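You operate a simulated robot arm through the tools that you are given. There is no shell and no other tool. Be economical: measure what you need, move in short steps, check, and stop when the job is done.

You run a simulated two-armed robot. Do the job below in one go: nothing can be reset, and whatever is moved stays where it is left.

## Task
Close down the loading bench and put the blue carrier in the drawer.
Fine: air OFF; gauge parked and clamp open before the carrier comes out; the drawer ends shut.
Where things are to end (x, y in the base frame): blue carrier within 0.06 m of [0.79, -0.19].

The check looks at the end state, three seconds after you hand in, the way a careful person would. Anything else that was tipped, shoved, dropped, spilled or broken makes it a failure.

## Robot
Two 7-joint arms with two-finger parallel grippers on one trunk, on a base that drives. Base frame: it is fixed to the floor where the robot stands at the start and does not move with it; the origin is under the middle of the robot, x ahead of it, y to its left, z up; the surface under the hand at the start is at about z = 0.8. Readings come in m, degrees, newtons and seconds.
The left shoulder is at the start at [0.02, 0.138, 1.225], the right one opposite. With the tool pointing down near the work surface each hand reaches from about 0.1 to 0.48 m from the robot's upright axis, wherever it stands, measured 20 degrees to its own side. Places, roughly: air knob [0.5, -0.1, 0.8]; bench drawer [0.8, -0.2, 0.7]; height gauge [0.9, -0.3, 0.9]; hold key [0.7, -0.2, 0.8]; inside of the bench drawer [0.8, -0.2, 0.7]; red clamp [0.8, -0.2, 0.8]; yellow carrier [1.25, -0.75, 0.75]. Payload 1.57 kg a hand.
The TCP of each hand is the grasp point between the finger pads, 0.03 m short of the fingertips. In the tool frame z runs along the fingers and y along their closing line. Largest opening 0.08 m; finger width 0.017, thickness 0.012; the body of the gripper, 0.04 by 0.082 m, starts 0.08 m behind the TCP.
Orientation is told as [roll, pitch, yaw] about the base's x, y, z axes, in that order, counted from this pose: with the fingers straight down and closing along the base's y, the tool's x points along the base's -x, its y along +y and its z along -z.

## Interface
- The arms move only by the tool step_arm. It takes "left_steps", "right_steps" or both (then of equal length, played together; a hand with none holds still); each is a list of rows, each a list of 7 numbers: the turn, a rotation vector about the tool's x, y, z in rad, then the shift along the tool's x, y, z in m, then the finger opening in m, from 0 to 0.08. In form: [[ax, ay, az, x, y, z, claw], ...]. A call has 1 to 12 rows; each row is the pose to reach, as a shift and turn from the pose commanded when the call began, along the tool's axes at that moment. A row lasts 0.2 s, in which the tool goes at most 0.05 m and 8.6 degrees; a call with a longer step from one row to the next is refused whole, and so is a gripper value outside its range. Where a pose cannot be reached the arm comes as near as it can. A force on the tool above 40 N (or 10 N above the force at the start of the call, whichever is more), or a blocked arm, ends the call early, and 0.2 s more pass. The fingers move at their own pace (about 0.045 m/s each) and stop on an object; they squeeze with about 38 N. The grip force told is the motor's: it shows also when the fingers shut on nothing. Time passes only in rows, and 0.2 s behind the last, so rows that repeat a pose let the fingers close. The reply holds the time, the measured pose of the TCP, the force on the tool along the base axes, the opening and the grip force, in the units named above and with some noise, with the torque about the TCP (base axes, N m) and any sound that the robot's microphone picked up.
- Cameras (640 x 400 px; columns grow to the right, rows downward): "scene" is now at [0.1917, -0.0227, 1.142]; the picture's right is [-0.23, -0.97, 0.00], its down [-0.25, 0.06, -0.97] and it looks along [0.94, -0.22, -0.26] (base axes); focal length 214 px, centre (320, 200). "left" rides on the left gripper at [0.072, 0.007, -0.122] in its tool frame; the picture's right is [-0.09, 1.00, 0.00], its down [-0.84, -0.08, -0.54] and it looks along [-0.54, -0.05, 0.84] (tool axes); focal length 238 px, centre (320, 200). "right" rides on the right gripper at [0.072, -0.007, -0.122] in its tool frame; the picture's right is [0.09, 1.00, 0.00], its down [-0.84, 0.08, -0.54] and it looks along [-0.54, 0.05, 0.84] (tool axes); focal length 238 px, centre (320, 200). There is no depth. A picture from a camera that has moved, and an enlarged one, comes with that camera's place and axes in the base frame and with its lens.
- grab_frame(camera): a new picture of that camera. It takes no simulated time.
- move_column(by): slides the trunk up (or, below 0, down) by that many m; the arms and the scene camera ride with it, the base frame stays. It gives what a move gives, with no picture.
- base_move(legs): drives the robot by 1 to 6 legs, each [ahead, left, turn to the left] in m, m and degrees, along the robot's own axes; the way and the turn of a leg run together, so that a leg with both is an arc; at most 1.5 m and 180 degrees a leg. The arms and the cameras ride along, it lands a little off, and it stops where it bumps. It gives what a move gives.
- pan_tilt(pan, tilt): turns the head with the scene camera to pan (to the left, within 60 degrees either way) and tilt (down, from -29 to 69), counted from straight ahead of the robot. It gives what a move gives.
- close_up(camera, box): a new picture of the part [left, top, right, bottom] of that camera's present view, enlarged. It takes no simulated time.
- finish_job(): hands the job in; it is judged then, once.

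Go step by step. Nothing tells you exact positions but the pictures and the camera data: compare them with the known pose of the tool, close in by small moves and look again before you grip or let go. The budget is 120 turns and 92 pictures, counting those below and the enlarged ones. Unless the task says otherwise, let go and move clear before handing in, and close with one line.

The tools are called after "Request:" as name(argument=value, ...) on one line, values as JSON. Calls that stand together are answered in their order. step_arm: Moves the arms, as the interface text tells. Its arguments: {"type":"object","properties":{"left_steps":{"type":"array","items":{"type":"array","items":{"type":"number"}}},"right_steps":{"type":"array","items":{"type":"array","items":{"type":"number"}}}},"required":[]} The other tools are called the same way: move_column (by) slides the trunk up or down; base_move (legs) drives the base; pan_tilt (pan, tilt) turns the head that bears the scene camera; grab_frame (camera) takes a picture; close_up (camera, box) takes an enlarged picture of a part of a camera's view; finish_job () hands the job in.

At the start:

```text
t: 0.0
left_ee_pos: [0.3747, 0.0733, 1.0985]
left_ee_rot: [0.3, 18.8, 0.1]
left_force: [-0.6, -0.3, 0.1]
left_ft_torque: [0.02, 0.04, 0.01]
left_opening: 0.0802
left_grip_force: 0.1
right_ee_pos: [0.3655, -0.1831, 1.0914]
right_ee_rot: [0.0, 20.2, -0.6]
right_force: [-1.5, -0.6, 0.2]
right_ft_torque: [0.02, 0.02, 0.0]
right_opening: 0.08
right_grip_force: 0.0
trunk travel left (down, up): [-0.6, 0.64]
robot x, y, heading: [0.0033, -0.002, 0.0]
head pan, tilt: [-13.2, 14.9]
```

scene: 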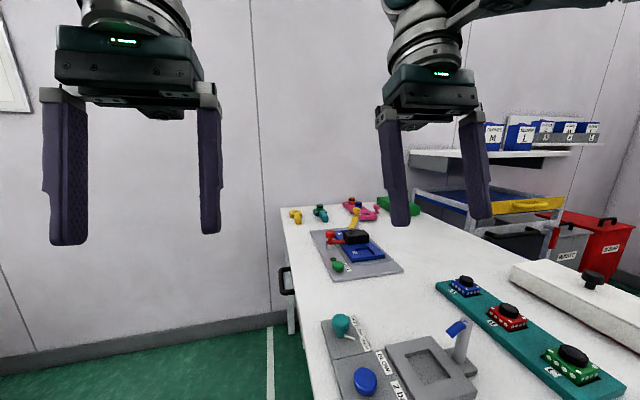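
right: 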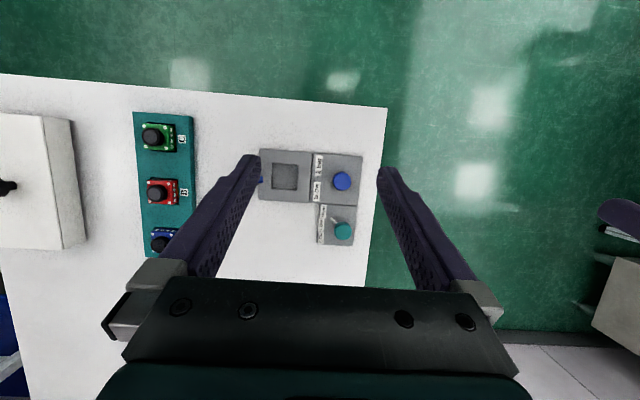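
left: 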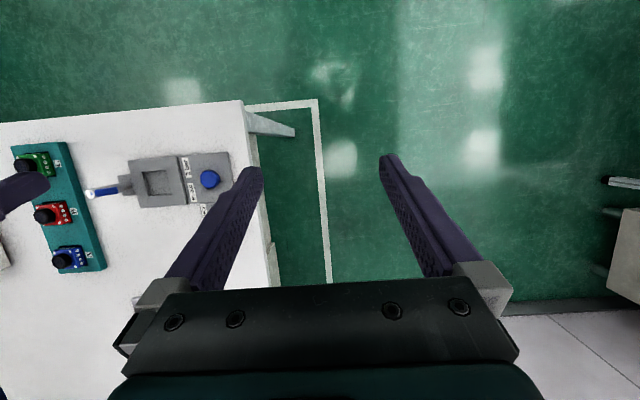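

The bench runs ahead and to the right, with a fixture (red clamp, blue carrier) in the middle and knobs nearer to me. I'll enlarge the scene to read labels.

Request:
close_up(camera="scene", box=[270, 190, 430, 290])

Request:
close_up(camera="scene", box=[310, 260, 534, 400])

Request:
close_up(camera="scene", box=[400, 110, 640, 260])

```text
4.00 times, centred on (350, 240) of scene
camera zoom: at [0.1917, -0.0227, 1.142], right [-0.23, -0.97, 0.0], down [-0.25, 0.06, -0.97], along [0.94, -0.22, -0.26], focal length 858 px, centre (200, 40)
```

zoom: 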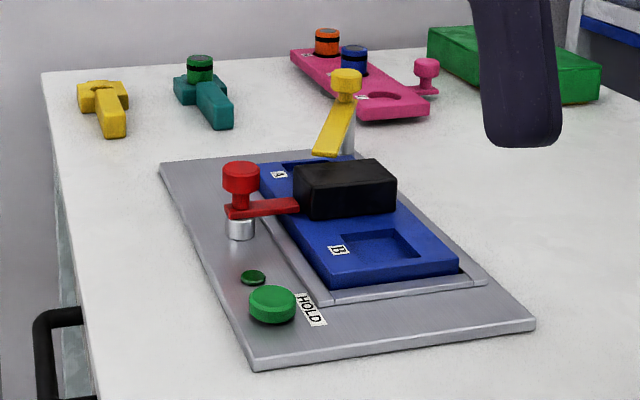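

```text
2.86 times, centred on (422, 330) of scene
camera zoom: at [0.1917, -0.0227, 1.142], right [-0.23, -0.97, 0.0], down [-0.25, 0.06, -0.97], along [0.94, -0.22, -0.26], focal length 613 px, centre (29, -171)
```

zoom: 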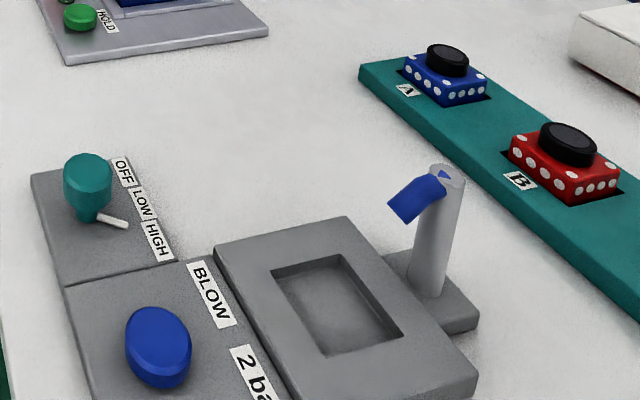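

```text
2.67 times, centred on (520, 185) of scene
camera zoom: at [0.1917, -0.0227, 1.142], right [-0.23, -0.97, 0.0], down [-0.25, 0.06, -0.97], along [0.94, -0.22, -0.26], focal length 572 px, centre (-213, 240)
```

zoom: 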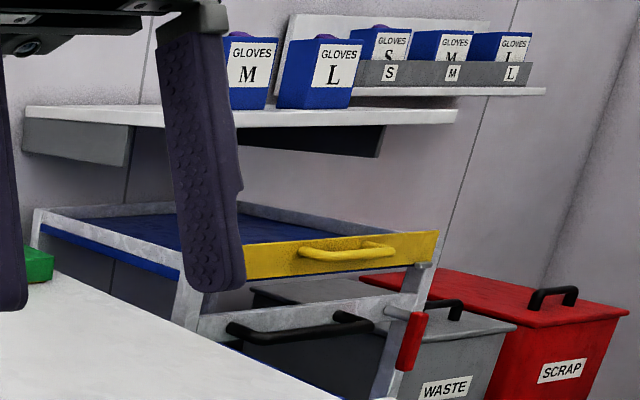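

The air knob (teal) looks set near HIGH. I'll check it from the hand cameras and look around for the drawer.

Request:
close_up(camera="right", box=[240, 130, 400, 260])

Request:
pan_tilt(pan=-10, tilt=50)

Request:
grab_frame(camera="scene")

```text
3.08 times, centred on (320, 195) of right
camera zoom: at [0.3393, -0.1891, 1.2314], right [-0.08, 1.0, 0.03], down [0.97, 0.07, 0.22], along [0.22, 0.05, -0.98], focal length 733 px, centre (320, 215)
```

zoom: 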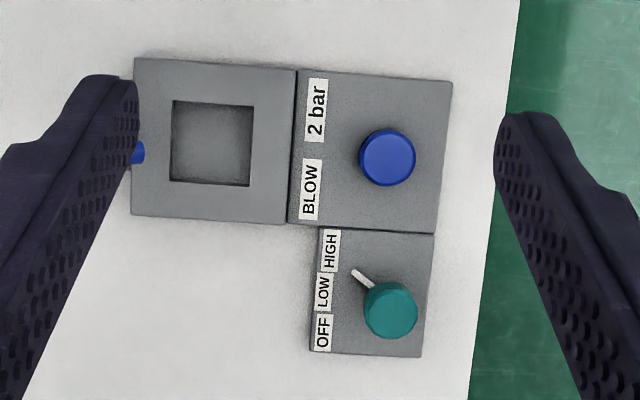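

```text
t: 1.0
left_ee_pos: [0.3748, 0.0729, 1.0984]
left_ee_rot: [0.4, 18.9, 0.2]
left_force: [-0.4, 0.6, 0.8]
left_ft_torque: [0.02, -0.01, 0.02]
left_opening: 0.0799
left_grip_force: 0.1
right_ee_pos: [0.3646, -0.1834, 1.0913]
right_ee_rot: [-0.1, 20.3, -0.5]
right_force: [-0.8, -0.3, 0.2]
right_ft_torque: [-0.01, -0.01, 0.01]
right_opening: 0.0799
right_grip_force: 0.0
trunk travel left (down, up): [-0.6, 0.64]
robot x, y, heading: [-0.0004, -0.0004, -0.0]
head pan, tilt: [-10.0, 50.0]
```

```text
84 pictures are left
camera scene: at [0.1766, -0.0148, 1.0882], right [-0.17, -0.98, 0.0], down [-0.75, 0.13, -0.64], along [0.63, -0.11, -0.77], focal length 214 px, centre (320, 200)
```

scene: 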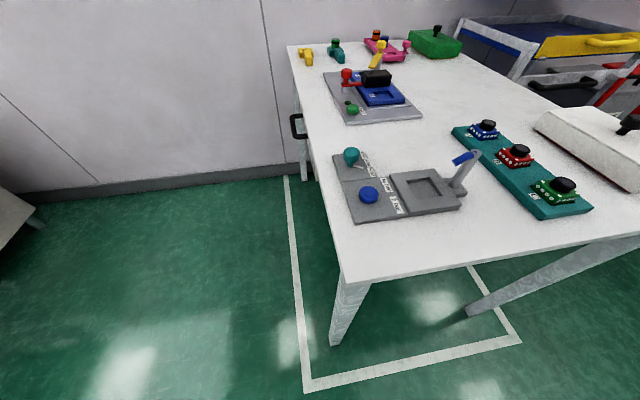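

The bench's left edge is near y = -0.065, front edge near x = 0.27; the drawer handle is on the left (+y) side around [0.81, -0.05, 0.7]. I check the floor on the left before driving there.

Request:
pan_tilt(pan=50, tilt=40)

Request:
grab_frame(camera="scene")

```text
t: 2.3
left_ee_pos: [0.3731, 0.0729, 1.0968]
left_ee_rot: [0.3, 18.9, 0.2]
left_force: [-0.2, 0.3, -1.1]
left_ft_torque: [0.01, -0.05, 0.0]
left_opening: 0.0801
left_grip_force: 0.0
right_ee_pos: [0.365, -0.1835, 1.0913]
right_ee_rot: [-0.1, 20.3, -0.5]
right_force: [0.2, 0.2, -0.5]
right_ft_torque: [0.01, 0.02, 0.0]
right_opening: 0.08
right_grip_force: 0.0
trunk travel left (down, up): [-0.6, 0.64]
robot x, y, heading: [-0.0009, 0.0007, -0.1]
head pan, tilt: [50.0, 40.0]
```

```text
83 pictures are left
camera scene: at [0.1554, 0.0637, 1.1023], right [0.77, -0.64, 0.0], down [-0.41, -0.49, -0.77], along [0.49, 0.59, -0.64], focal length 214 px, centre (320, 200)
```

scene: 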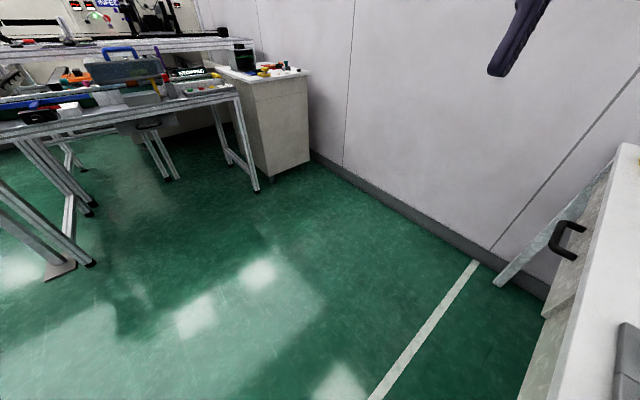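

The floor on the left is free. I drive round to the bench's left side, facing it (-y), staying about as far from its edge as now.

Request:
base_move(legs=[[-0.05, 0.35, 0], [0.79, 0, 0], [0, 0, -90]])

Request:
pan_tilt(pan=0, tilt=45)

Request:
grab_frame(camera="scene")

```text
t: 12.4
left_ee_pos: [0.8256, -0.0243, 1.0978]
left_ee_rot: [0.3, 18.9, -90.3]
left_force: [-0.5, -0.8, 0.3]
left_ft_torque: [-0.01, -0.01, 0.01]
left_opening: 0.0801
left_grip_force: 0.0
right_ee_pos: [0.5708, -0.0139, 1.0911]
right_ee_rot: [-0.1, 20.3, -90.9]
right_force: [1.0, -0.2, 0.3]
right_ft_torque: [-0.05, 0.06, 0.03]
right_opening: 0.0798
right_grip_force: 0.1
trunk travel left (down, up): [-0.6, 0.64]
robot x, y, heading: [0.756, 0.3517, -90.6]
head pan, tilt: [50.0, 40.0]
```

```text
t: 13.5
left_ee_pos: [0.8265, -0.0244, 1.0973]
left_ee_rot: [0.2, 19.0, -90.1]
left_force: [-0.2, 0.8, -0.5]
left_ft_torque: [-0.02, -0.03, -0.03]
left_opening: 0.08
left_grip_force: 0.1
right_ee_pos: [0.5698, -0.013, 1.0913]
right_ee_rot: [-0.1, 20.4, -90.9]
right_force: [0.1, 0.3, -0.3]
right_ft_torque: [0.02, 0.0, 0.01]
right_opening: 0.0801
right_grip_force: 0.1
trunk travel left (down, up): [-0.6, 0.64]
robot x, y, heading: [0.7542, 0.353, -90.4]
head pan, tilt: [0.0, 45.0]
```

```text
82 pictures are left
camera scene: at [0.7558, 0.1679, 1.0951], right [-1.0, 0.01, 0.0], down [0.0, 0.71, -0.71], along [0.0, -0.71, -0.71], focal length 214 px, centre (320, 200)
```

scene: 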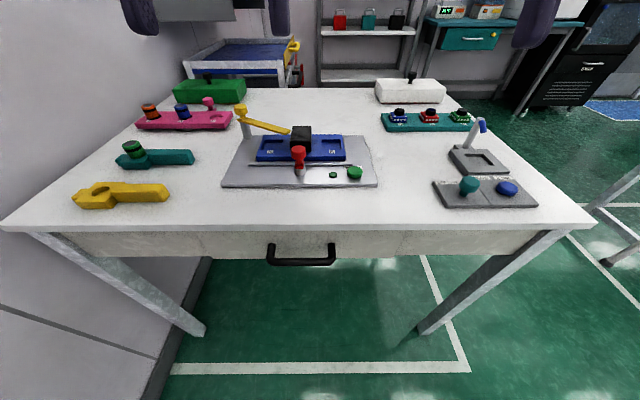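

From here the whole bench is visible with the drawer facing me. I enlarge the fixture and the air panel.

Request:
close_up(camera="scene", box=[215, 90, 385, 196])

Request:
close_up(camera="scene", box=[420, 110, 548, 215])

Request:
close_up(camera="scene", box=[200, 200, 440, 300])

```text
3.76 times, centred on (300, 143) of scene
camera zoom: at [0.7558, 0.1679, 1.0951], right [-1.0, 0.01, 0.0], down [0.0, 0.71, -0.71], along [0.0, -0.71, -0.71], focal length 807 px, centre (395, 415)
```

zoom: 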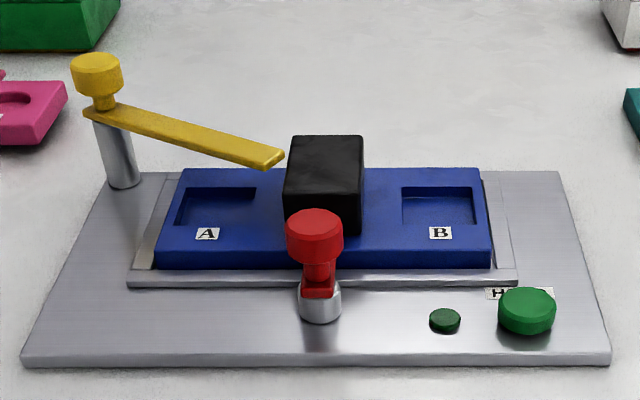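

```text
3.81 times, centred on (484, 162) of scene
camera zoom: at [0.7558, 0.1679, 1.0951], right [-1.0, 0.01, 0.0], down [0.0, 0.71, -0.71], along [0.0, -0.71, -0.71], focal length 817 px, centre (-305, 343)
```

zoom: 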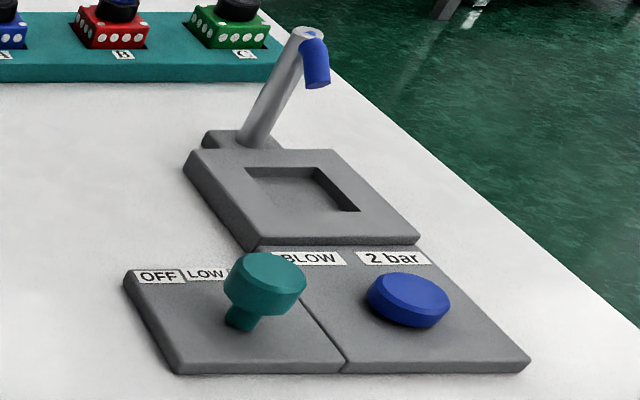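

```text
2.67 times, centred on (320, 250) of scene
camera zoom: at [0.7558, 0.1679, 1.0951], right [-1.0, 0.01, 0.0], down [0.0, 0.71, -0.71], along [0.0, -0.71, -0.71], focal length 572 px, centre (320, 67)
```

zoom: 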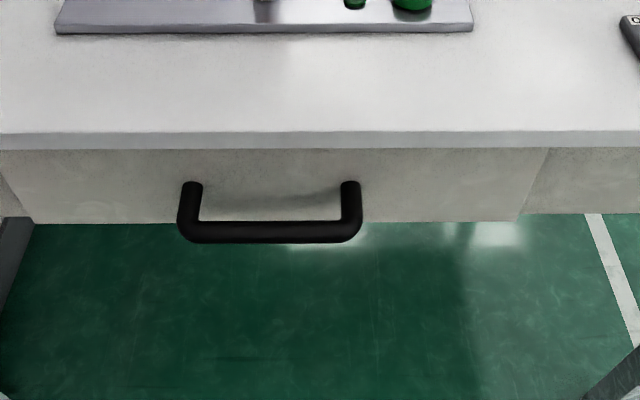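

The fixture: carrier centred near [0.80, -0.29] with a black grip block on its middle, red clamp post near [0.80, -0.195], gauge post near [0.945, -0.345]; the air knob near [0.485, -0.125]. I move closer to the bench and then lower the right hand over the air knob.

Request:
base_move(legs=[[0.13, 0, 0]])

Request:
grab_frame(camera="right")

Request:
grab_frame(camera="left")

```text
t: 14.8
left_ee_pos: [0.8254, -0.153, 1.0975]
left_ee_rot: [0.3, 19.0, -90.2]
left_force: [-0.3, -0.2, -0.5]
left_ft_torque: [0.01, 0.02, -0.01]
left_opening: 0.08
left_grip_force: 0.1
right_ee_pos: [0.5685, -0.142, 1.0913]
right_ee_rot: [-0.1, 20.5, -90.9]
right_force: [0.9, -0.3, 0.3]
right_ft_torque: [0.01, 0.01, -0.02]
right_opening: 0.0799
right_grip_force: 0.1
trunk travel left (down, up): [-0.6, 0.64]
robot x, y, heading: [0.7556, 0.222, -90.4]
head pan, tilt: [0.0, 45.0]
```

```text
78 pictures are left
camera right: at [0.5622, -0.1157, 1.2307], right [1.0, 0.07, 0.03], down [0.06, -0.97, 0.22], along [0.05, -0.21, -0.98], focal length 238 px, centre (320, 200)
```

right: 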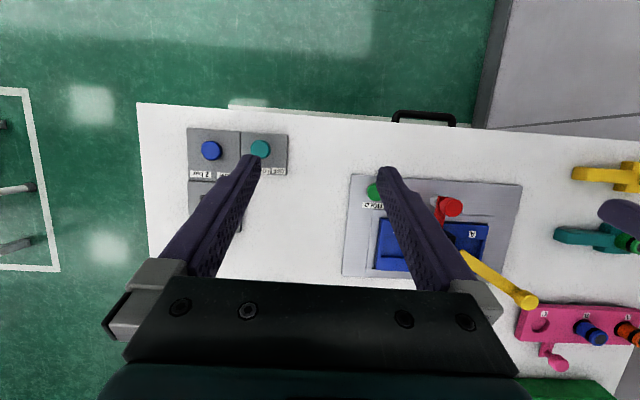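

```text
77 pictures are left
camera left: at [0.8304, -0.125, 1.2355], right [1.0, -0.09, -0.02], down [-0.08, -0.97, 0.24], along [-0.05, -0.24, -0.97], focal length 238 px, centre (320, 200)
```

left: 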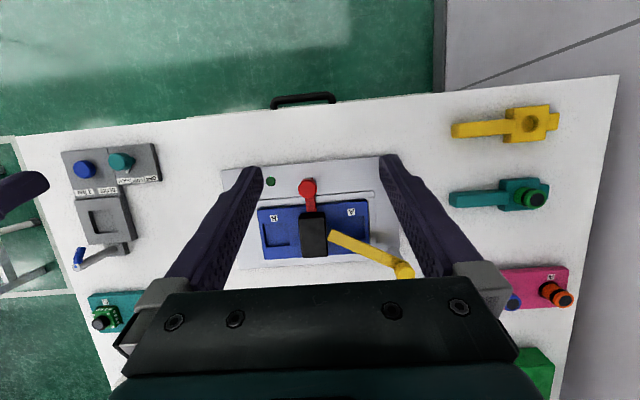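

Request:
close_up(camera="left", box=[240, 150, 430, 290])

Request:
close_up(camera="left", box=[50, 130, 178, 220])

```text
2.86 times, centred on (335, 220) of left
camera zoom: at [0.8304, -0.125, 1.2355], right [1.0, -0.09, -0.02], down [-0.08, -0.97, 0.24], along [-0.05, -0.24, -0.97], focal length 681 px, centre (277, 143)
```

zoom: 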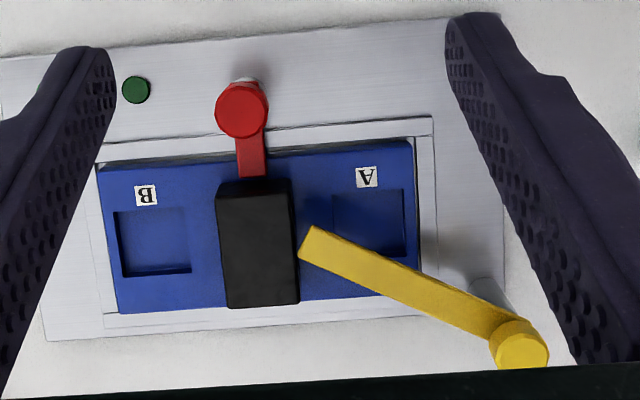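

```text
4.44 times, centred on (114, 175) of left
camera zoom: at [0.8304, -0.125, 1.2355], right [1.0, -0.09, -0.02], down [-0.08, -0.97, 0.24], along [-0.05, -0.24, -0.97], focal length 1059 px, centre (1236, 311)
```

zoom: 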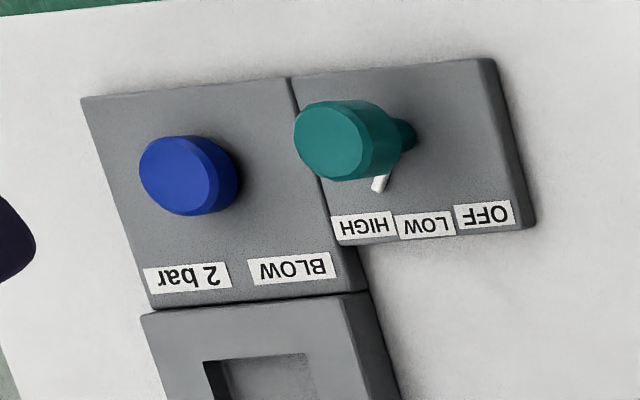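

The pointer is at HIGH; OFF lies about 70° counter-clockwise. I level the right tool and bring it above the knob at about [0.481, -0.124].

Request:
step_arm(right_steps=[[0, -0.09, 0, -0.0068, -0.0176, 0.0276, 0.05], [0, -0.179, 0, -0.0135, -0.0351, 0.0552, 0.05], [0, -0.268, 0, -0.0203, -0.0527, 0.0827, 0.05], [0, -0.358, 0, -0.027, -0.0702, 0.1103, 0.05], [0, -0.358, 0, -0.0338, -0.0878, 0.1379, 0.05]])

Request:
grab_frame(camera="right")

```text
t: 16.0
left_ee_pos: [0.8242, -0.1525, 1.0961]
left_ee_rot: [0.3, 19.1, -90.3]
left_force: [0.1, -0.2, 0.1]
left_ft_torque: [0.02, -0.01, 0.03]
left_opening: 0.0798
left_grip_force: 0.1
right_ee_pos: [0.48, -0.1236, 0.9487]
right_ee_rot: [-0.2, -0.3, -90.9]
right_force: [-0.7, 0.2, 1.3]
right_ft_torque: [0.01, 0.01, -0.03]
right_opening: 0.0501
right_grip_force: 0.1
trunk travel left (down, up): [-0.6, 0.64]
robot x, y, heading: [0.7566, 0.2175, -90.6]
head pan, tilt: [0.0, 45.0]
```

```text
74 pictures are left
camera right: at [0.4752, -0.0503, 1.071], right [1.0, 0.08, 0.0], down [0.06, -0.84, 0.55], along [0.04, -0.54, -0.84], focal length 238 px, centre (320, 200)
```

right: 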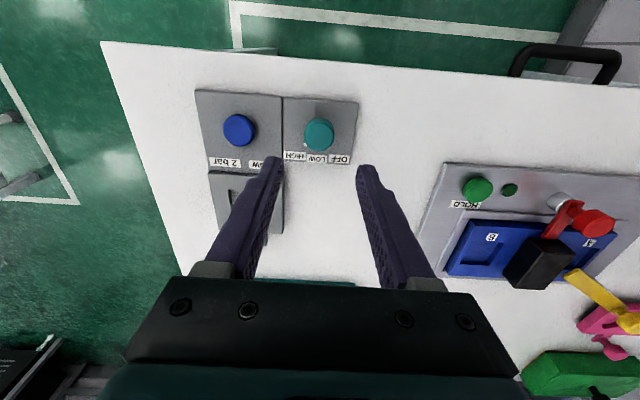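

The knob is at about [0.48, -0.12]. I turn the tool 35° back for twist room and go down to grip the knob's head, fingertips staying above the pointer.

Request:
step_arm(right_steps=[[0, 0, 0.13, 0.002, 0, 0.01, 0.05], [0, 0, 0.26, 0.004, 0, 0.03, 0.05], [0, 0, 0.39, 0.004, 0, 0.05, 0.05], [0, 0, 0.52, 0.004, 0, 0.07, 0.05], [0, 0, 0.61, 0.004, 0, 0.089, 0.05], [0, 0, 0.61, 0.004, 0, 0.089, 0.05]])

Request:
grab_frame(camera="right")

Request:
close_up(camera="scene", box=[440, 130, 640, 255])

```text
t: 17.4
left_ee_pos: [0.8269, -0.1528, 1.0971]
left_ee_rot: [0.3, 19.0, -90.4]
left_force: [0.0, 0.3, -0.8]
left_ft_torque: [-0.03, 0.01, 0.0]
left_opening: 0.0803
left_grip_force: 0.0
right_ee_pos: [0.4819, -0.1191, 0.8599]
right_ee_rot: [0.0, -0.1, -126.0]
right_force: [-0.2, 0.3, 0.4]
right_ft_torque: [0.0, -0.01, 0.02]
right_opening: 0.0499
right_grip_force: 0.1
trunk travel left (down, up): [-0.6, 0.64]
robot x, y, heading: [0.7549, 0.2202, -90.6]
head pan, tilt: [0.0, 45.0]
```

```text
73 pictures are left
camera right: at [0.5181, -0.0563, 0.9828], right [0.86, -0.51, 0.0], down [-0.43, -0.72, 0.54], along [-0.28, -0.47, -0.84], focal length 238 px, centre (320, 200)
```

right: 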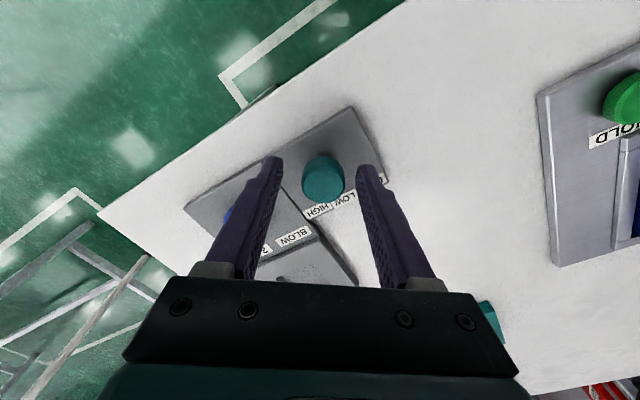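

```text
3.20 times, centred on (540, 192) of scene
camera zoom: at [0.7545, 0.0391, 1.0951], right [-1.0, 0.01, 0.0], down [0.01, 0.71, -0.71], along [-0.01, -0.71, -0.71], focal length 686 px, centre (-384, 224)
```

zoom: 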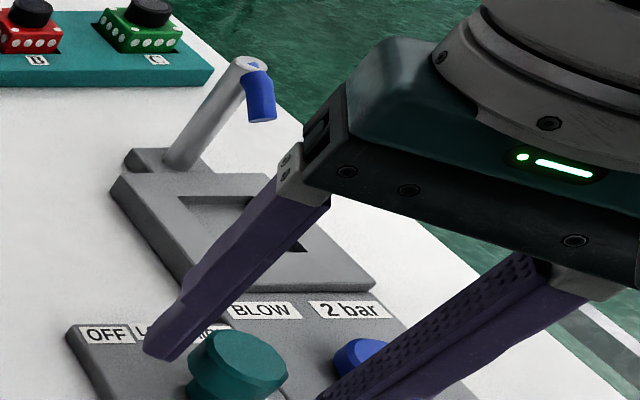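

The knob sits between the fingers with the tips just below its top. I close on it.

Request:
step_arm(right_steps=[[0, 0, 0, 0, 0, 0.004, 0.02], [0, 0, 0, 0, 0, 0.004, 0.02], [0, 0, 0, 0, 0, 0.004, 0.02], [0, 0, 0, 0, 0, 0.004, 0.02]])

```text
t: 18.4
left_ee_pos: [0.8249, -0.1546, 1.0978]
left_ee_rot: [0.4, 19.0, -90.2]
left_force: [0.0, -0.5, -1.4]
left_ft_torque: [0.0, -0.01, -0.03]
left_opening: 0.08
left_grip_force: 0.1
right_ee_pos: [0.4843, -0.1219, 0.8582]
right_ee_rot: [0.3, -0.1, -125.7]
right_force: [8.3, -2.3, 10.2]
right_ft_torque: [-0.56, 0.15, 0.07]
right_opening: 0.0297
right_grip_force: 39.5
trunk travel left (down, up): [-0.6, 0.64]
robot x, y, heading: [0.753, 0.2194, -90.6]
head pan, tilt: [0.0, 45.0]
```

Gripped (30 mm). I turn it counter-clockwise toward OFF.

Request:
step_arm(right_steps=[[0, 0, -0.1, 0, 0.003, 0.002, 0.02], [0, 0, -0.2, 0, 0.003, 0.002, 0.02], [0, 0, -0.3, 0, 0.003, 0.002, 0.02], [0, 0, -0.4, 0, 0.003, 0.002, 0.02], [0, 0, -0.52, 0, 0.003, 0.002, 0.02], [0, 0, -0.64, 0, 0.003, 0.002, 0.02], [0, 0, -0.76, 0, 0.003, 0.002, 0.02], [0, 0, -0.88, 0, 0.003, 0.002, 0.02], [0, 0, -1.0, 0, 0.003, 0.002, 0.02], [0, 0, -1.1, 0, 0.003, 0.002, 0.02]])

Request:
grab_frame(camera="right")

```text
t: 20.6
left_ee_pos: [0.8217, -0.1542, 1.0965]
left_ee_rot: [0.1, 18.9, -90.2]
left_force: [-0.5, -0.2, -0.7]
left_ft_torque: [-0.03, 0.0, 0.02]
left_opening: 0.0802
left_grip_force: 0.0
right_ee_pos: [0.4781, -0.122, 0.8541]
right_ee_rot: [-0.5, 0.1, -62.9]
right_force: [-16.8, 0.4, 2.8]
right_ft_torque: [-0.85, -0.31, -0.09]
right_opening: 0.0297
right_grip_force: 39.4
trunk travel left (down, up): [-0.6, 0.64]
robot x, y, heading: [0.7533, 0.2224, -90.1]
head pan, tilt: [0.0, 45.0]
```

```text
71 pictures are left
camera right: at [0.44, -0.0596, 0.9776], right [0.84, 0.54, -0.01], down [0.46, -0.71, 0.54], along [0.28, -0.46, -0.84], focal length 238 px, centre (320, 200)
```

right: 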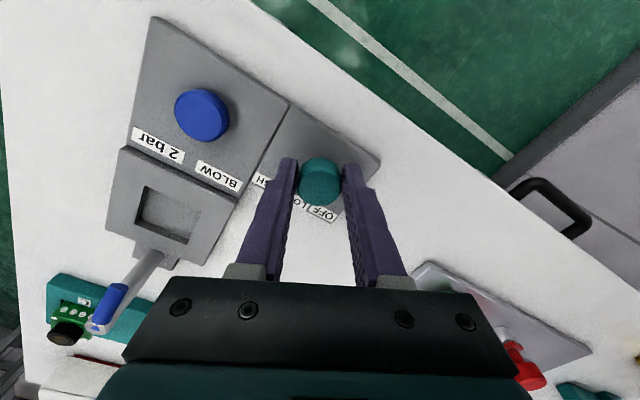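

Request:
close_up(camera="right", box=[255, 120, 385, 235])

Request:
close_up(camera="scene", box=[440, 130, 640, 255])

```text
3.48 times, centred on (320, 178) of right
camera zoom: at [0.44, -0.0596, 0.9776], right [0.84, 0.54, -0.01], down [0.46, -0.71, 0.54], along [0.28, -0.46, -0.84], focal length 829 px, centre (320, 278)
```

zoom: 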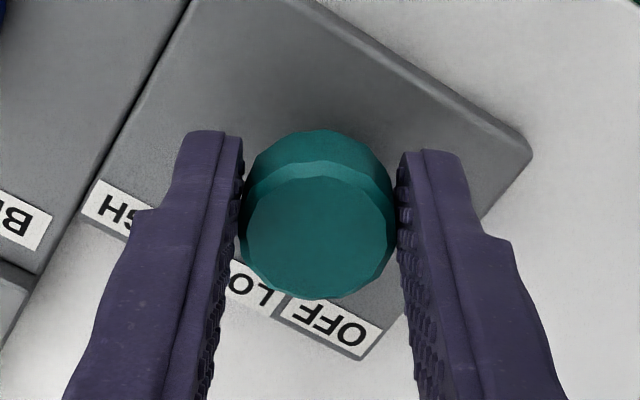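

```text
3.20 times, centred on (540, 192) of scene
camera zoom: at [0.7514, 0.0388, 1.0948], right [-1.0, 0.01, 0.0], down [0.0, 0.71, -0.71], along [-0.01, -0.71, -0.71], focal length 686 px, centre (-384, 224)
```

zoom: 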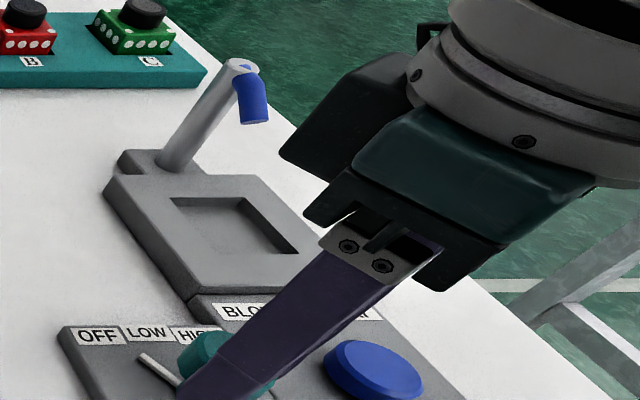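

The pointer now lines up with OFF. I release and rise, then view the result.

Request:
step_arm(right_steps=[[0, 0, 0, 0, 0, 0, 0.05], [0, 0, 0, 0, 0, 0, 0.05], [0, 0, 0, 0, 0, -0.03, 0.05], [0, 0, 0.1, 0, 0, -0.07, 0.05], [0, 0, 0.25, 0, 0, -0.11, 0.05], [0, 0, 0.4, 0, 0, -0.15, 0.05], [0, 0, 0.52, -0.03, 0, -0.17, 0.05]])

Request:
close_up(camera="scene", box=[440, 130, 640, 255])

Request:
close_up(camera="right", box=[220, 60, 420, 185])

```text
t: 22.2
left_ee_pos: [0.8242, -0.153, 1.0964]
left_ee_rot: [0.3, 18.9, -90.3]
left_force: [0.5, 0.2, -0.2]
left_ft_torque: [0.02, 0.0, 0.02]
left_opening: 0.08
left_grip_force: 0.1
right_ee_pos: [0.497, -0.1491, 1.0283]
right_ee_rot: [-0.2, 0.0, -92.8]
right_force: [0.4, 0.2, 0.2]
right_ft_torque: [0.01, 0.01, 0.0]
right_opening: 0.0498
right_grip_force: 0.2
trunk travel left (down, up): [-0.6, 0.64]
robot x, y, heading: [0.752, 0.2262, -90.5]
head pan, tilt: [0.0, 45.0]
```

```text
3.20 times, centred on (540, 192) of scene
camera zoom: at [0.7546, 0.0389, 1.0951], right [-1.0, 0.01, 0.0], down [0.01, 0.71, -0.71], along [-0.01, -0.71, -0.71], focal length 686 px, centre (-384, 224)
```

zoom: 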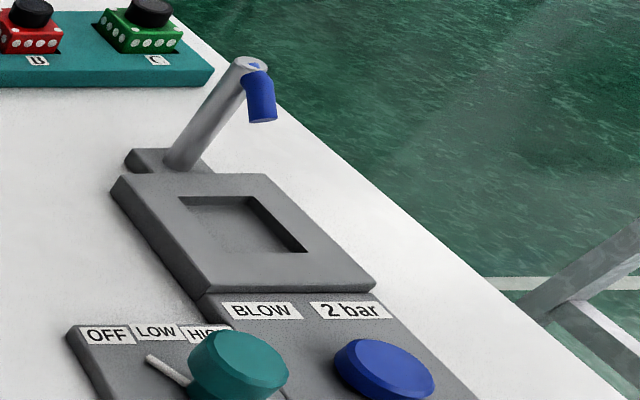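

```text
3.20 times, centred on (320, 122) of right
camera zoom: at [0.4937, -0.0759, 1.1504], right [1.0, 0.04, 0.0], down [0.04, -0.84, 0.54], along [0.02, -0.54, -0.84], focal length 763 px, centre (320, 448)
```

zoom: 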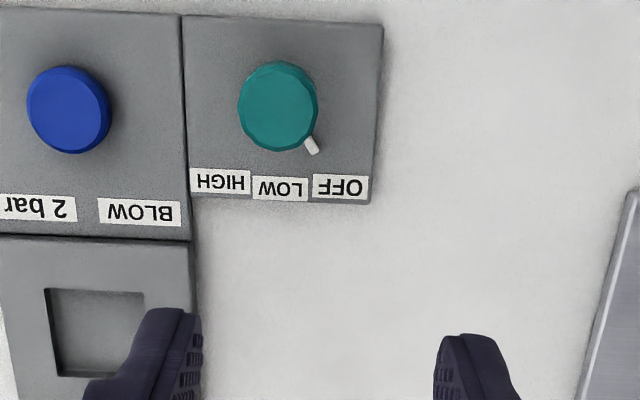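

Air is OFF. Now the gauge: its arm pivots near [0.937, -0.33] and its tip is at about [0.825, -0.278]. I bring the left hand upright above the middle of that arm.

Request:
step_arm(left_steps=[[0, -0.08, 0, -0.032, 0.008, 0.01, 0.05], [0, -0.16, 0, -0.064, 0.016, 0.025, 0.05], [0, -0.24, 0, -0.096, 0.024, 0.04, 0.05], [0, -0.332, 0, -0.138, 0.032, 0.055, 0.05], [0, -0.332, 0, -0.18, 0.04, 0.07, 0.05], [0, -0.332, 0, -0.18, 0.04, 0.075, 0.05]])

Request:
grab_frame(camera="left")

```text
t: 23.6
left_ee_pos: [0.8752, -0.2551, 0.986]
left_ee_rot: [0.3, -0.1, -90.4]
left_force: [0.8, 0.0, 0.1]
left_ft_torque: [-0.01, -0.03, 0.01]
left_opening: 0.0499
left_grip_force: 0.0
left hand out of reach, approached as far as the arm can: row 4, 5, 6
right_ee_pos: [0.4982, -0.1496, 1.0274]
right_ee_rot: [0.0, -0.1, -92.7]
right_force: [0.6, -0.1, -0.7]
right_ft_torque: [0.02, -0.01, -0.01]
right_opening: 0.0498
right_grip_force: 0.1
trunk travel left (down, up): [-0.6, 0.64]
robot x, y, heading: [0.7552, 0.2256, -90.5]
head pan, tilt: [0.0, 45.0]
```

```text
66 pictures are left
camera left: at [0.8804, -0.1834, 1.1074], right [1.0, -0.1, 0.01], down [-0.09, -0.83, 0.54], along [-0.05, -0.54, -0.84], focal length 238 px, centre (320, 200)
```

left: 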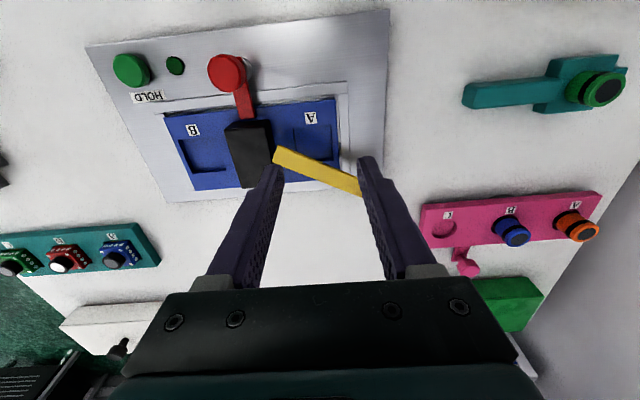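

The reach is just short. I look down to judge how much closer the base may go.

Request:
pan_tilt(pan=0, tilt=69)

Request:
grab_frame(camera="scene")

```text
t: 24.5
left_ee_pos: [0.875, -0.2553, 0.986]
left_ee_rot: [0.3, -0.1, -90.5]
left_force: [-0.7, 0.3, 0.2]
left_ft_torque: [0.01, 0.01, 0.03]
left_opening: 0.0497
left_grip_force: 0.1
right_ee_pos: [0.4971, -0.1494, 1.0277]
right_ee_rot: [0.0, -0.1, -92.7]
right_force: [0.6, -0.2, 0.2]
right_ft_torque: [-0.02, -0.03, 0.01]
right_opening: 0.05
right_grip_force: 0.1
trunk travel left (down, up): [-0.6, 0.64]
robot x, y, heading: [0.7564, 0.2205, -90.6]
head pan, tilt: [0.0, 68.8]
```

```text
65 pictures are left
camera scene: at [0.7547, 0.0644, 1.0663], right [-1.0, 0.01, 0.0], down [0.01, 0.93, -0.36], along [0.0, -0.36, -0.93], focal length 214 px, centre (320, 200)
```

scene: 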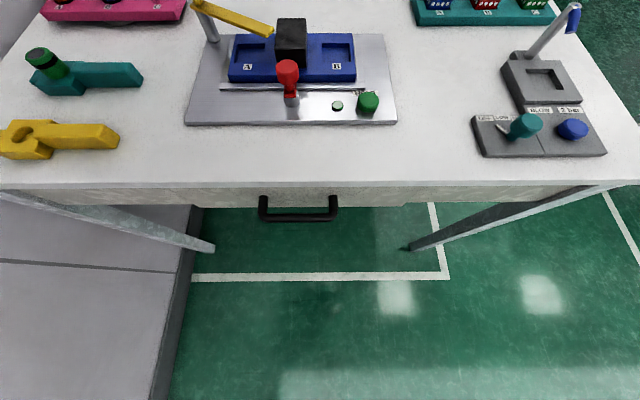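

No base is seen in front of the bench edge, so I creep 0.06 m closer.

Request:
base_move(legs=[[0.06, 0, 0]])

Request:
grab_frame(camera="left")

```text
t: 25.5
left_ee_pos: [0.8748, -0.3139, 0.9868]
left_ee_rot: [0.3, -0.1, -90.3]
left_force: [-0.2, -0.7, -0.3]
left_ft_torque: [-0.01, -0.03, 0.04]
left_opening: 0.0499
left_grip_force: 0.0
right_ee_pos: [0.4978, -0.2081, 1.0279]
right_ee_rot: [0.0, -0.1, -92.5]
right_force: [-0.2, 0.3, -0.2]
right_ft_torque: [0.0, -0.01, -0.01]
right_opening: 0.0499
right_grip_force: 0.0
trunk travel left (down, up): [-0.6, 0.64]
robot x, y, heading: [0.7519, 0.1591, -90.4]
head pan, tilt: [0.0, 68.8]
```

```text
64 pictures are left
camera left: at [0.8801, -0.2429, 1.1077], right [1.0, -0.1, 0.01], down [-0.08, -0.84, 0.54], along [-0.05, -0.54, -0.84], focal length 238 px, centre (320, 200)
```

left: 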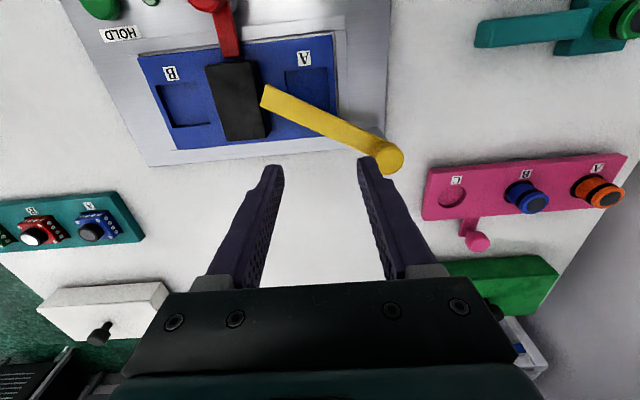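

That worked without a bump. I now turn the left tool so its closing line is across the gauge arm, above the arm's middle at [0.865, -0.296].

Request:
step_arm(left_steps=[[0, 0, -0.142, 0.01, -0.005, 0, 0.05], [0, 0, -0.284, 0.018, -0.01, 0, 0.05], [0, 0, -0.426, 0.018, -0.01, 0, 0.05], [0, 0, -0.568, 0.018, -0.01, 0, 0.05], [0, 0, -0.71, 0.018, -0.01, 0, 0.05], [0, 0, -0.852, 0.018, -0.01, 0, 0.05], [0, 0, -0.994, 0.018, -0.01, 0, 0.05], [0, 0, -1.134, 0.018, -0.01, 0, 0.05]])

Request:
grab_frame(camera="left")

```text
t: 27.3
left_ee_pos: [0.8639, -0.2963, 0.9877]
left_ee_rot: [0.0, -0.3, -25.2]
left_force: [-0.2, -0.4, 0.1]
left_ft_torque: [-0.02, -0.01, -0.02]
left_opening: 0.0501
left_grip_force: 0.0
right_ee_pos: [0.4963, -0.2094, 1.0274]
right_ee_rot: [0.1, -0.1, -92.7]
right_force: [0.2, -0.2, 0.5]
right_ft_torque: [0.04, -0.02, -0.01]
right_opening: 0.05
right_grip_force: 0.0
trunk travel left (down, up): [-0.6, 0.64]
robot x, y, heading: [0.7546, 0.163, -90.6]
head pan, tilt: [0.0, 68.8]
```

```text
63 pictures are left
camera left: at [0.8006, -0.26, 1.1073], right [0.51, 0.86, 0.0], down [0.72, -0.43, 0.55], along [0.47, -0.28, -0.84], focal length 238 px, centre (320, 200)
```

left: 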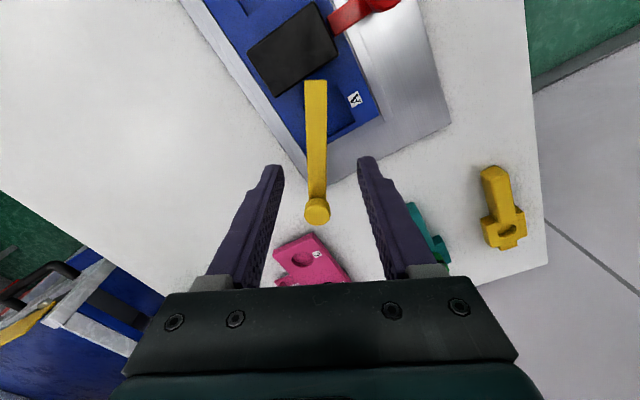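

The arm lies centred between the fingers. I go down to straddle it.

Request:
step_arm(left_steps=[[0, 0, 0, 0, 0, 0.04, 0.05], [0, 0, 0, 0, 0, 0.08, 0.05], [0, 0, 0, 0, 0, 0.115, 0.05], [0, 0, 0, 0, 0, 0.115, 0.032], [0, 0, 0, 0, 0, 0.115, 0.032]])

Request:
grab_frame(camera="left")

Request:
close_up(camera="scene", box=[140, 0, 400, 160])

```text
t: 28.5
left_ee_pos: [0.8684, -0.2901, 0.8714]
left_ee_rot: [0.1, -0.4, -25.2]
left_force: [0.0, -1.0, 0.7]
left_ft_torque: [0.02, -0.01, 0.04]
left_opening: 0.032
left_grip_force: 0.0
left hand out of reach, approached as far as the arm can: row 3, 4, 5
right_ee_pos: [0.4959, -0.2089, 1.0285]
right_ee_rot: [0.0, -0.1, -92.6]
right_force: [-0.3, -0.5, 0.7]
right_ft_torque: [0.04, 0.0, 0.0]
right_opening: 0.0502
right_grip_force: 0.0
trunk travel left (down, up): [-0.6, 0.64]
robot x, y, heading: [0.7546, 0.1631, -90.5]
head pan, tilt: [0.0, 68.8]
```

```text
62 pictures are left
camera left: at [0.805, -0.2535, 0.9923], right [0.51, 0.86, 0.0], down [0.72, -0.43, 0.55], along [0.47, -0.28, -0.84], focal length 238 px, centre (320, 200)
```

left: 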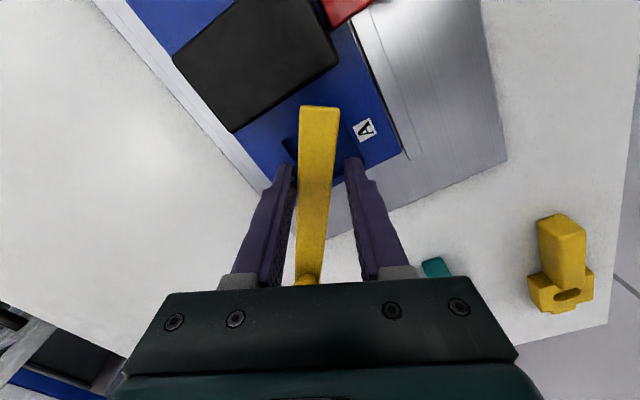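

```text
2.46 times, centred on (270, 80) of scene
camera zoom: at [0.7544, 0.0049, 1.0662], right [-1.0, 0.01, 0.0], down [0.01, 0.93, -0.36], along [0.0, -0.36, -0.93], focal length 528 px, centre (443, 495)
```

zoom: 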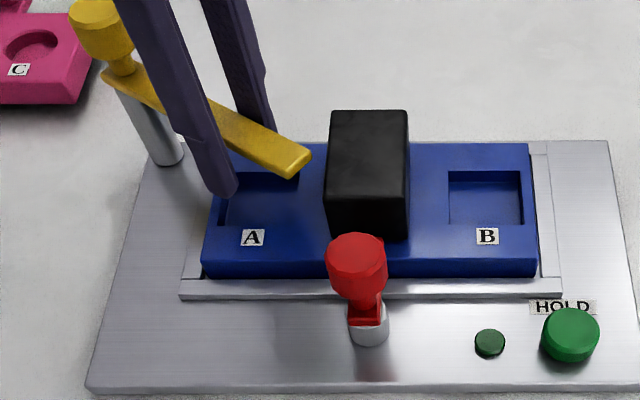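

The arm is straddled. I swing it toward me around its post at [0.935, -0.332], off the carrier, in an arc.

Request:
step_arm(left_steps=[[0, 0, 0.14, -0.0021, 0.0108, 0, 0.032], [0, 0, 0.28, -0.0056, 0.0212, 0, 0.032], [0, 0, 0.42, -0.0106, 0.031, 0, 0.032], [0, 0, 0.56, -0.0169, 0.04, 0, 0.032], [0, 0, 0.7, -0.0244, 0.048, 0, 0.032], [0, 0, 0.84, -0.033, 0.0549, 0, 0.032], [0, 0, 0.98, -0.0423, 0.0606, 0, 0.032], [0, 0, 1.12, -0.0525, 0.0648, 0, 0.032]])

Request:
grab_frame(camera="scene")

```text
t: 30.3
left_ee_pos: [0.9433, -0.2546, 0.8721]
left_ee_rot: [0.3, -0.1, -89.7]
left_force: [-0.1, 0.2, -0.5]
left_ft_torque: [0.02, -0.02, -0.02]
left_opening: 0.0322
left_grip_force: 0.1
right_ee_pos: [0.4968, -0.2096, 1.0286]
right_ee_rot: [0.0, -0.1, -92.6]
right_force: [-0.3, -0.7, 0.1]
right_ft_torque: [0.04, -0.02, 0.03]
right_opening: 0.0498
right_grip_force: 0.1
trunk travel left (down, up): [-0.6, 0.64]
robot x, y, heading: [0.7545, 0.1643, -90.2]
head pan, tilt: [0.0, 68.8]
```

```text
60 pictures are left
camera scene: at [0.7544, 0.0048, 1.0662], right [-1.0, 0.01, 0.0], down [0.01, 0.93, -0.36], along [0.0, -0.36, -0.93], focal length 214 px, centre (320, 200)
```

scene: 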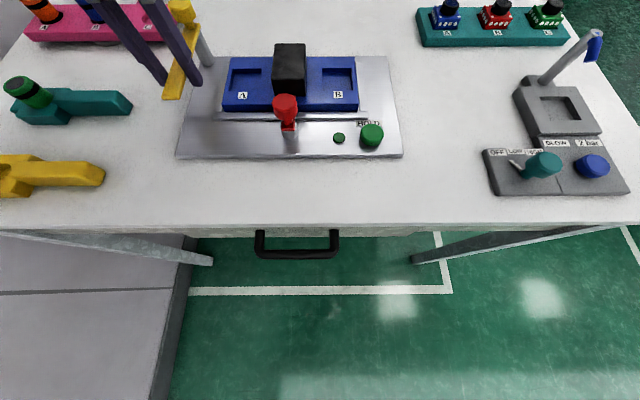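

The arm swings freely and is off the carrier. I turn it about 30° further to see if it comes to a stop.

Request:
step_arm(left_steps=[[0, 0, 0.14, -0.0019, 0.0105, 0, 0.032], [0, 0, 0.28, -0.0052, 0.0209, 0, 0.032], [0, 0, 0.42, -0.01, 0.0306, 0, 0.032], [0, 0, 0.56, -0.0161, 0.0396, 0, 0.032], [0, 0, 0.56, -0.0161, 0.0396, 0, 0.032]])

Request:
grab_frame(camera="left")

```text
t: 31.1
left_ee_pos: [0.9525, -0.2655, 0.8716]
left_ee_rot: [-1.8, -1.3, -115.4]
left_force: [-34.0, -1.7, -7.5]
left_ft_torque: [0.06, 1.07, 0.98]
left_opening: 0.0568
left_grip_force: 13.4
right_ee_pos: [0.488, -0.2077, 1.0283]
right_ee_rot: [-0.4, 0.0, -92.8]
right_force: [-0.2, 0.6, -0.1]
right_ft_torque: [0.0, 0.03, 0.0]
right_opening: 0.0499
right_grip_force: 0.1
trunk travel left (down, up): [-0.6, 0.64]
robot x, y, heading: [0.7555, 0.1607, -90.7]
head pan, tilt: [0.0, 68.8]
stopped in row 4 (left hand): the force on the tool passed its limit at 42 N (the readings are from after the stop); the commanded pose is now the measured one
```

```text
59 pictures are left
camera left: at [0.9925, -0.2035, 0.9912], right [0.86, -0.51, -0.03], down [-0.41, -0.72, 0.56], along [-0.31, -0.47, -0.83], focal length 238 px, centre (320, 200)
```

left: 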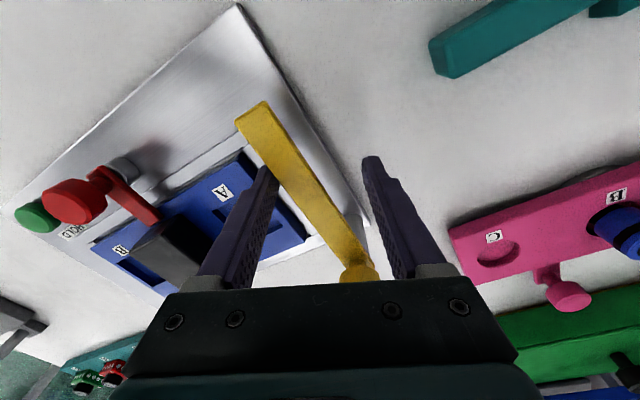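

The arm has reached its stop at roughly +y: parked. I relieve the pressure, open and lift straight up.

Request:
step_arm(left_steps=[[0, 0, -0.1, 0, -0.008, 0, 0.055], [0, 0, -0.2, 0, -0.01, 0, 0.055], [0, 0, -0.2, 0, -0.01, -0.04, 0.055], [0, 0, -0.3, 0, -0.01, -0.08, 0.055], [0, 0, -0.44, 0.03, -0.01, -0.12, 0.055]])

Request:
grab_frame(camera="left")

```text
t: 32.3
left_ee_pos: [0.972, -0.234, 0.9913]
left_ee_rot: [-0.8, -0.3, -89.6]
left_force: [-0.7, 0.1, -0.2]
left_ft_torque: [0.01, -0.05, 0.01]
left_opening: 0.0551
left_grip_force: 0.1
right_ee_pos: [0.4955, -0.2087, 1.0274]
right_ee_rot: [-0.1, -0.1, -92.7]
right_force: [0.0, 1.0, -1.0]
right_ft_torque: [0.0, -0.02, 0.0]
right_opening: 0.0501
right_grip_force: 0.0
trunk travel left (down, up): [-0.6, 0.64]
robot x, y, heading: [0.755, 0.1649, -90.6]
head pan, tilt: [0.0, 68.8]
```

```text
58 pictures are left
camera left: at [0.9793, -0.1613, 1.113], right [1.0, -0.09, -0.01], down [-0.06, -0.84, 0.55], along [-0.06, -0.54, -0.84], focal length 238 px, centre (320, 200)
```

left: 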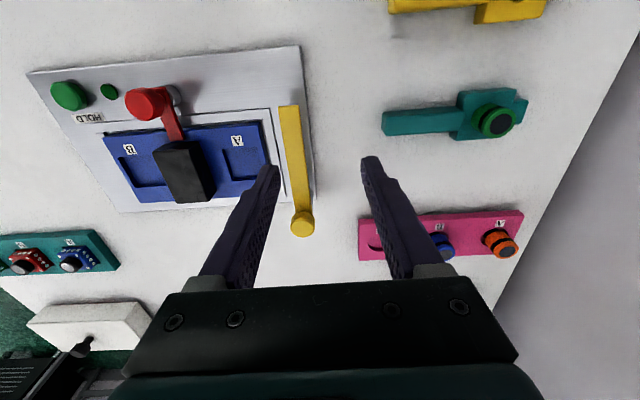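

The gauge lies parked beside the nest. Next the clamp knob, at about [0.797, -0.194] with its top near z = 0.872; I bring the left hand above it.

Request:
step_arm(left_steps=[[0, 0, 0, 0.008, -0.035, 0, 0.055], [0, 0, 0, 0.016, -0.07, 0, 0.055], [0, 0, 0, 0.024, -0.105, 0, 0.055], [0, 0, 0, 0.032, -0.14, 0.01, 0.055], [0, 0, 0, 0.04, -0.175, 0.035, 0.055], [0.014, 0, 0, 0.04, -0.175, 0.055, 0.055]])

Request:
grab_frame(camera="left")

Request:
close_up(camera="scene", box=[160, 20, 420, 180])

```text
t: 33.7
left_ee_pos: [0.7945, -0.1977, 0.939]
left_ee_rot: [-1.8, -0.3, -89.6]
left_force: [-1.1, -0.8, 0.1]
left_ft_torque: [0.02, -0.03, 0.01]
left_opening: 0.0551
left_grip_force: 0.1
right_ee_pos: [0.4949, -0.2084, 1.0266]
right_ee_rot: [-0.1, -0.1, -92.7]
right_force: [0.2, 0.3, -0.2]
right_ft_torque: [0.0, -0.01, -0.02]
right_opening: 0.0501
right_grip_force: 0.1
trunk travel left (down, up): [-0.6, 0.64]
robot x, y, heading: [0.7549, 0.1598, -90.5]
head pan, tilt: [0.0, 68.8]
```

```text
57 pictures are left
camera left: at [0.8034, -0.1249, 1.0612], right [1.0, -0.09, -0.03], down [-0.06, -0.83, 0.55], along [-0.07, -0.54, -0.84], focal length 238 px, centre (320, 200)
```

left: 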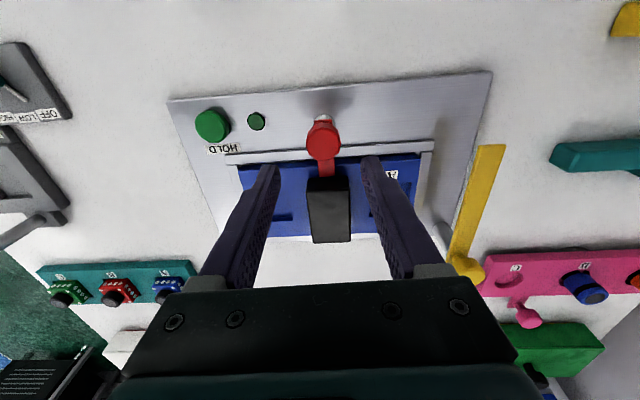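

```text
2.46 times, centred on (290, 100) of scene
camera zoom: at [0.7536, 0.0049, 1.0662], right [-1.0, 0.01, 0.0], down [0.01, 0.93, -0.36], along [0.0, -0.36, -0.93], focal length 528 px, centre (394, 446)
```

zoom: 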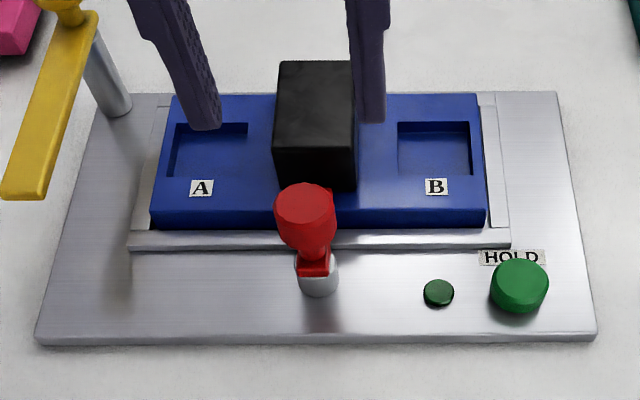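

I centre over the knob, fix the slight roll, and go down to grip the knob head.

Request:
step_arm(left_steps=[[-0.016, 0, 0, 0.004, 0.001, 0.02, 0.055], [-0.031, 0, 0, 0.007, 0.001, 0.04, 0.055], [-0.031, 0, 0, 0.007, 0.001, 0.055, 0.055], [-0.031, 0, 0, 0.007, 0.001, 0.055, 0.01], [-0.031, 0, 0, 0.007, 0.001, 0.055, 0.01], [-0.031, 0, 0, 0.007, 0.001, 0.055, 0.01], [-0.031, 0, 0, 0.007, 0.001, 0.055, 0.01]])

Request:
grab_frame(camera="left")

```text
t: 35.3
left_ee_pos: [0.7951, -0.188, 0.8854]
left_ee_rot: [0.1, -0.3, -89.6]
left_force: [0.9, -2.1, -4.4]
left_ft_torque: [-0.19, 0.28, 0.03]
left_opening: 0.0296
left_grip_force: 36.5
right_ee_pos: [0.4944, -0.2093, 1.0271]
right_ee_rot: [0.0, -0.2, -92.7]
right_force: [0.9, 0.0, 0.3]
right_ft_torque: [0.03, 0.0, -0.01]
right_opening: 0.05
right_grip_force: 0.0
trunk travel left (down, up): [-0.6, 0.64]
robot x, y, heading: [0.7503, 0.1588, -90.5]
head pan, tilt: [0.0, 68.8]
```

```text
55 pictures are left
camera left: at [0.8004, -0.1161, 1.0068], right [1.0, -0.09, 0.0], down [-0.07, -0.83, 0.55], along [-0.05, -0.54, -0.84], focal length 238 px, centre (320, 200)
```

left: 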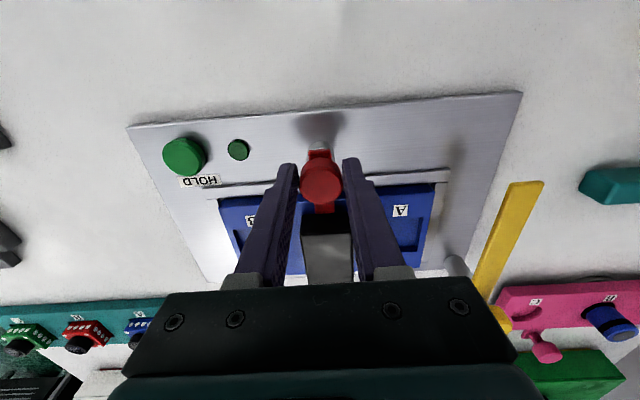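

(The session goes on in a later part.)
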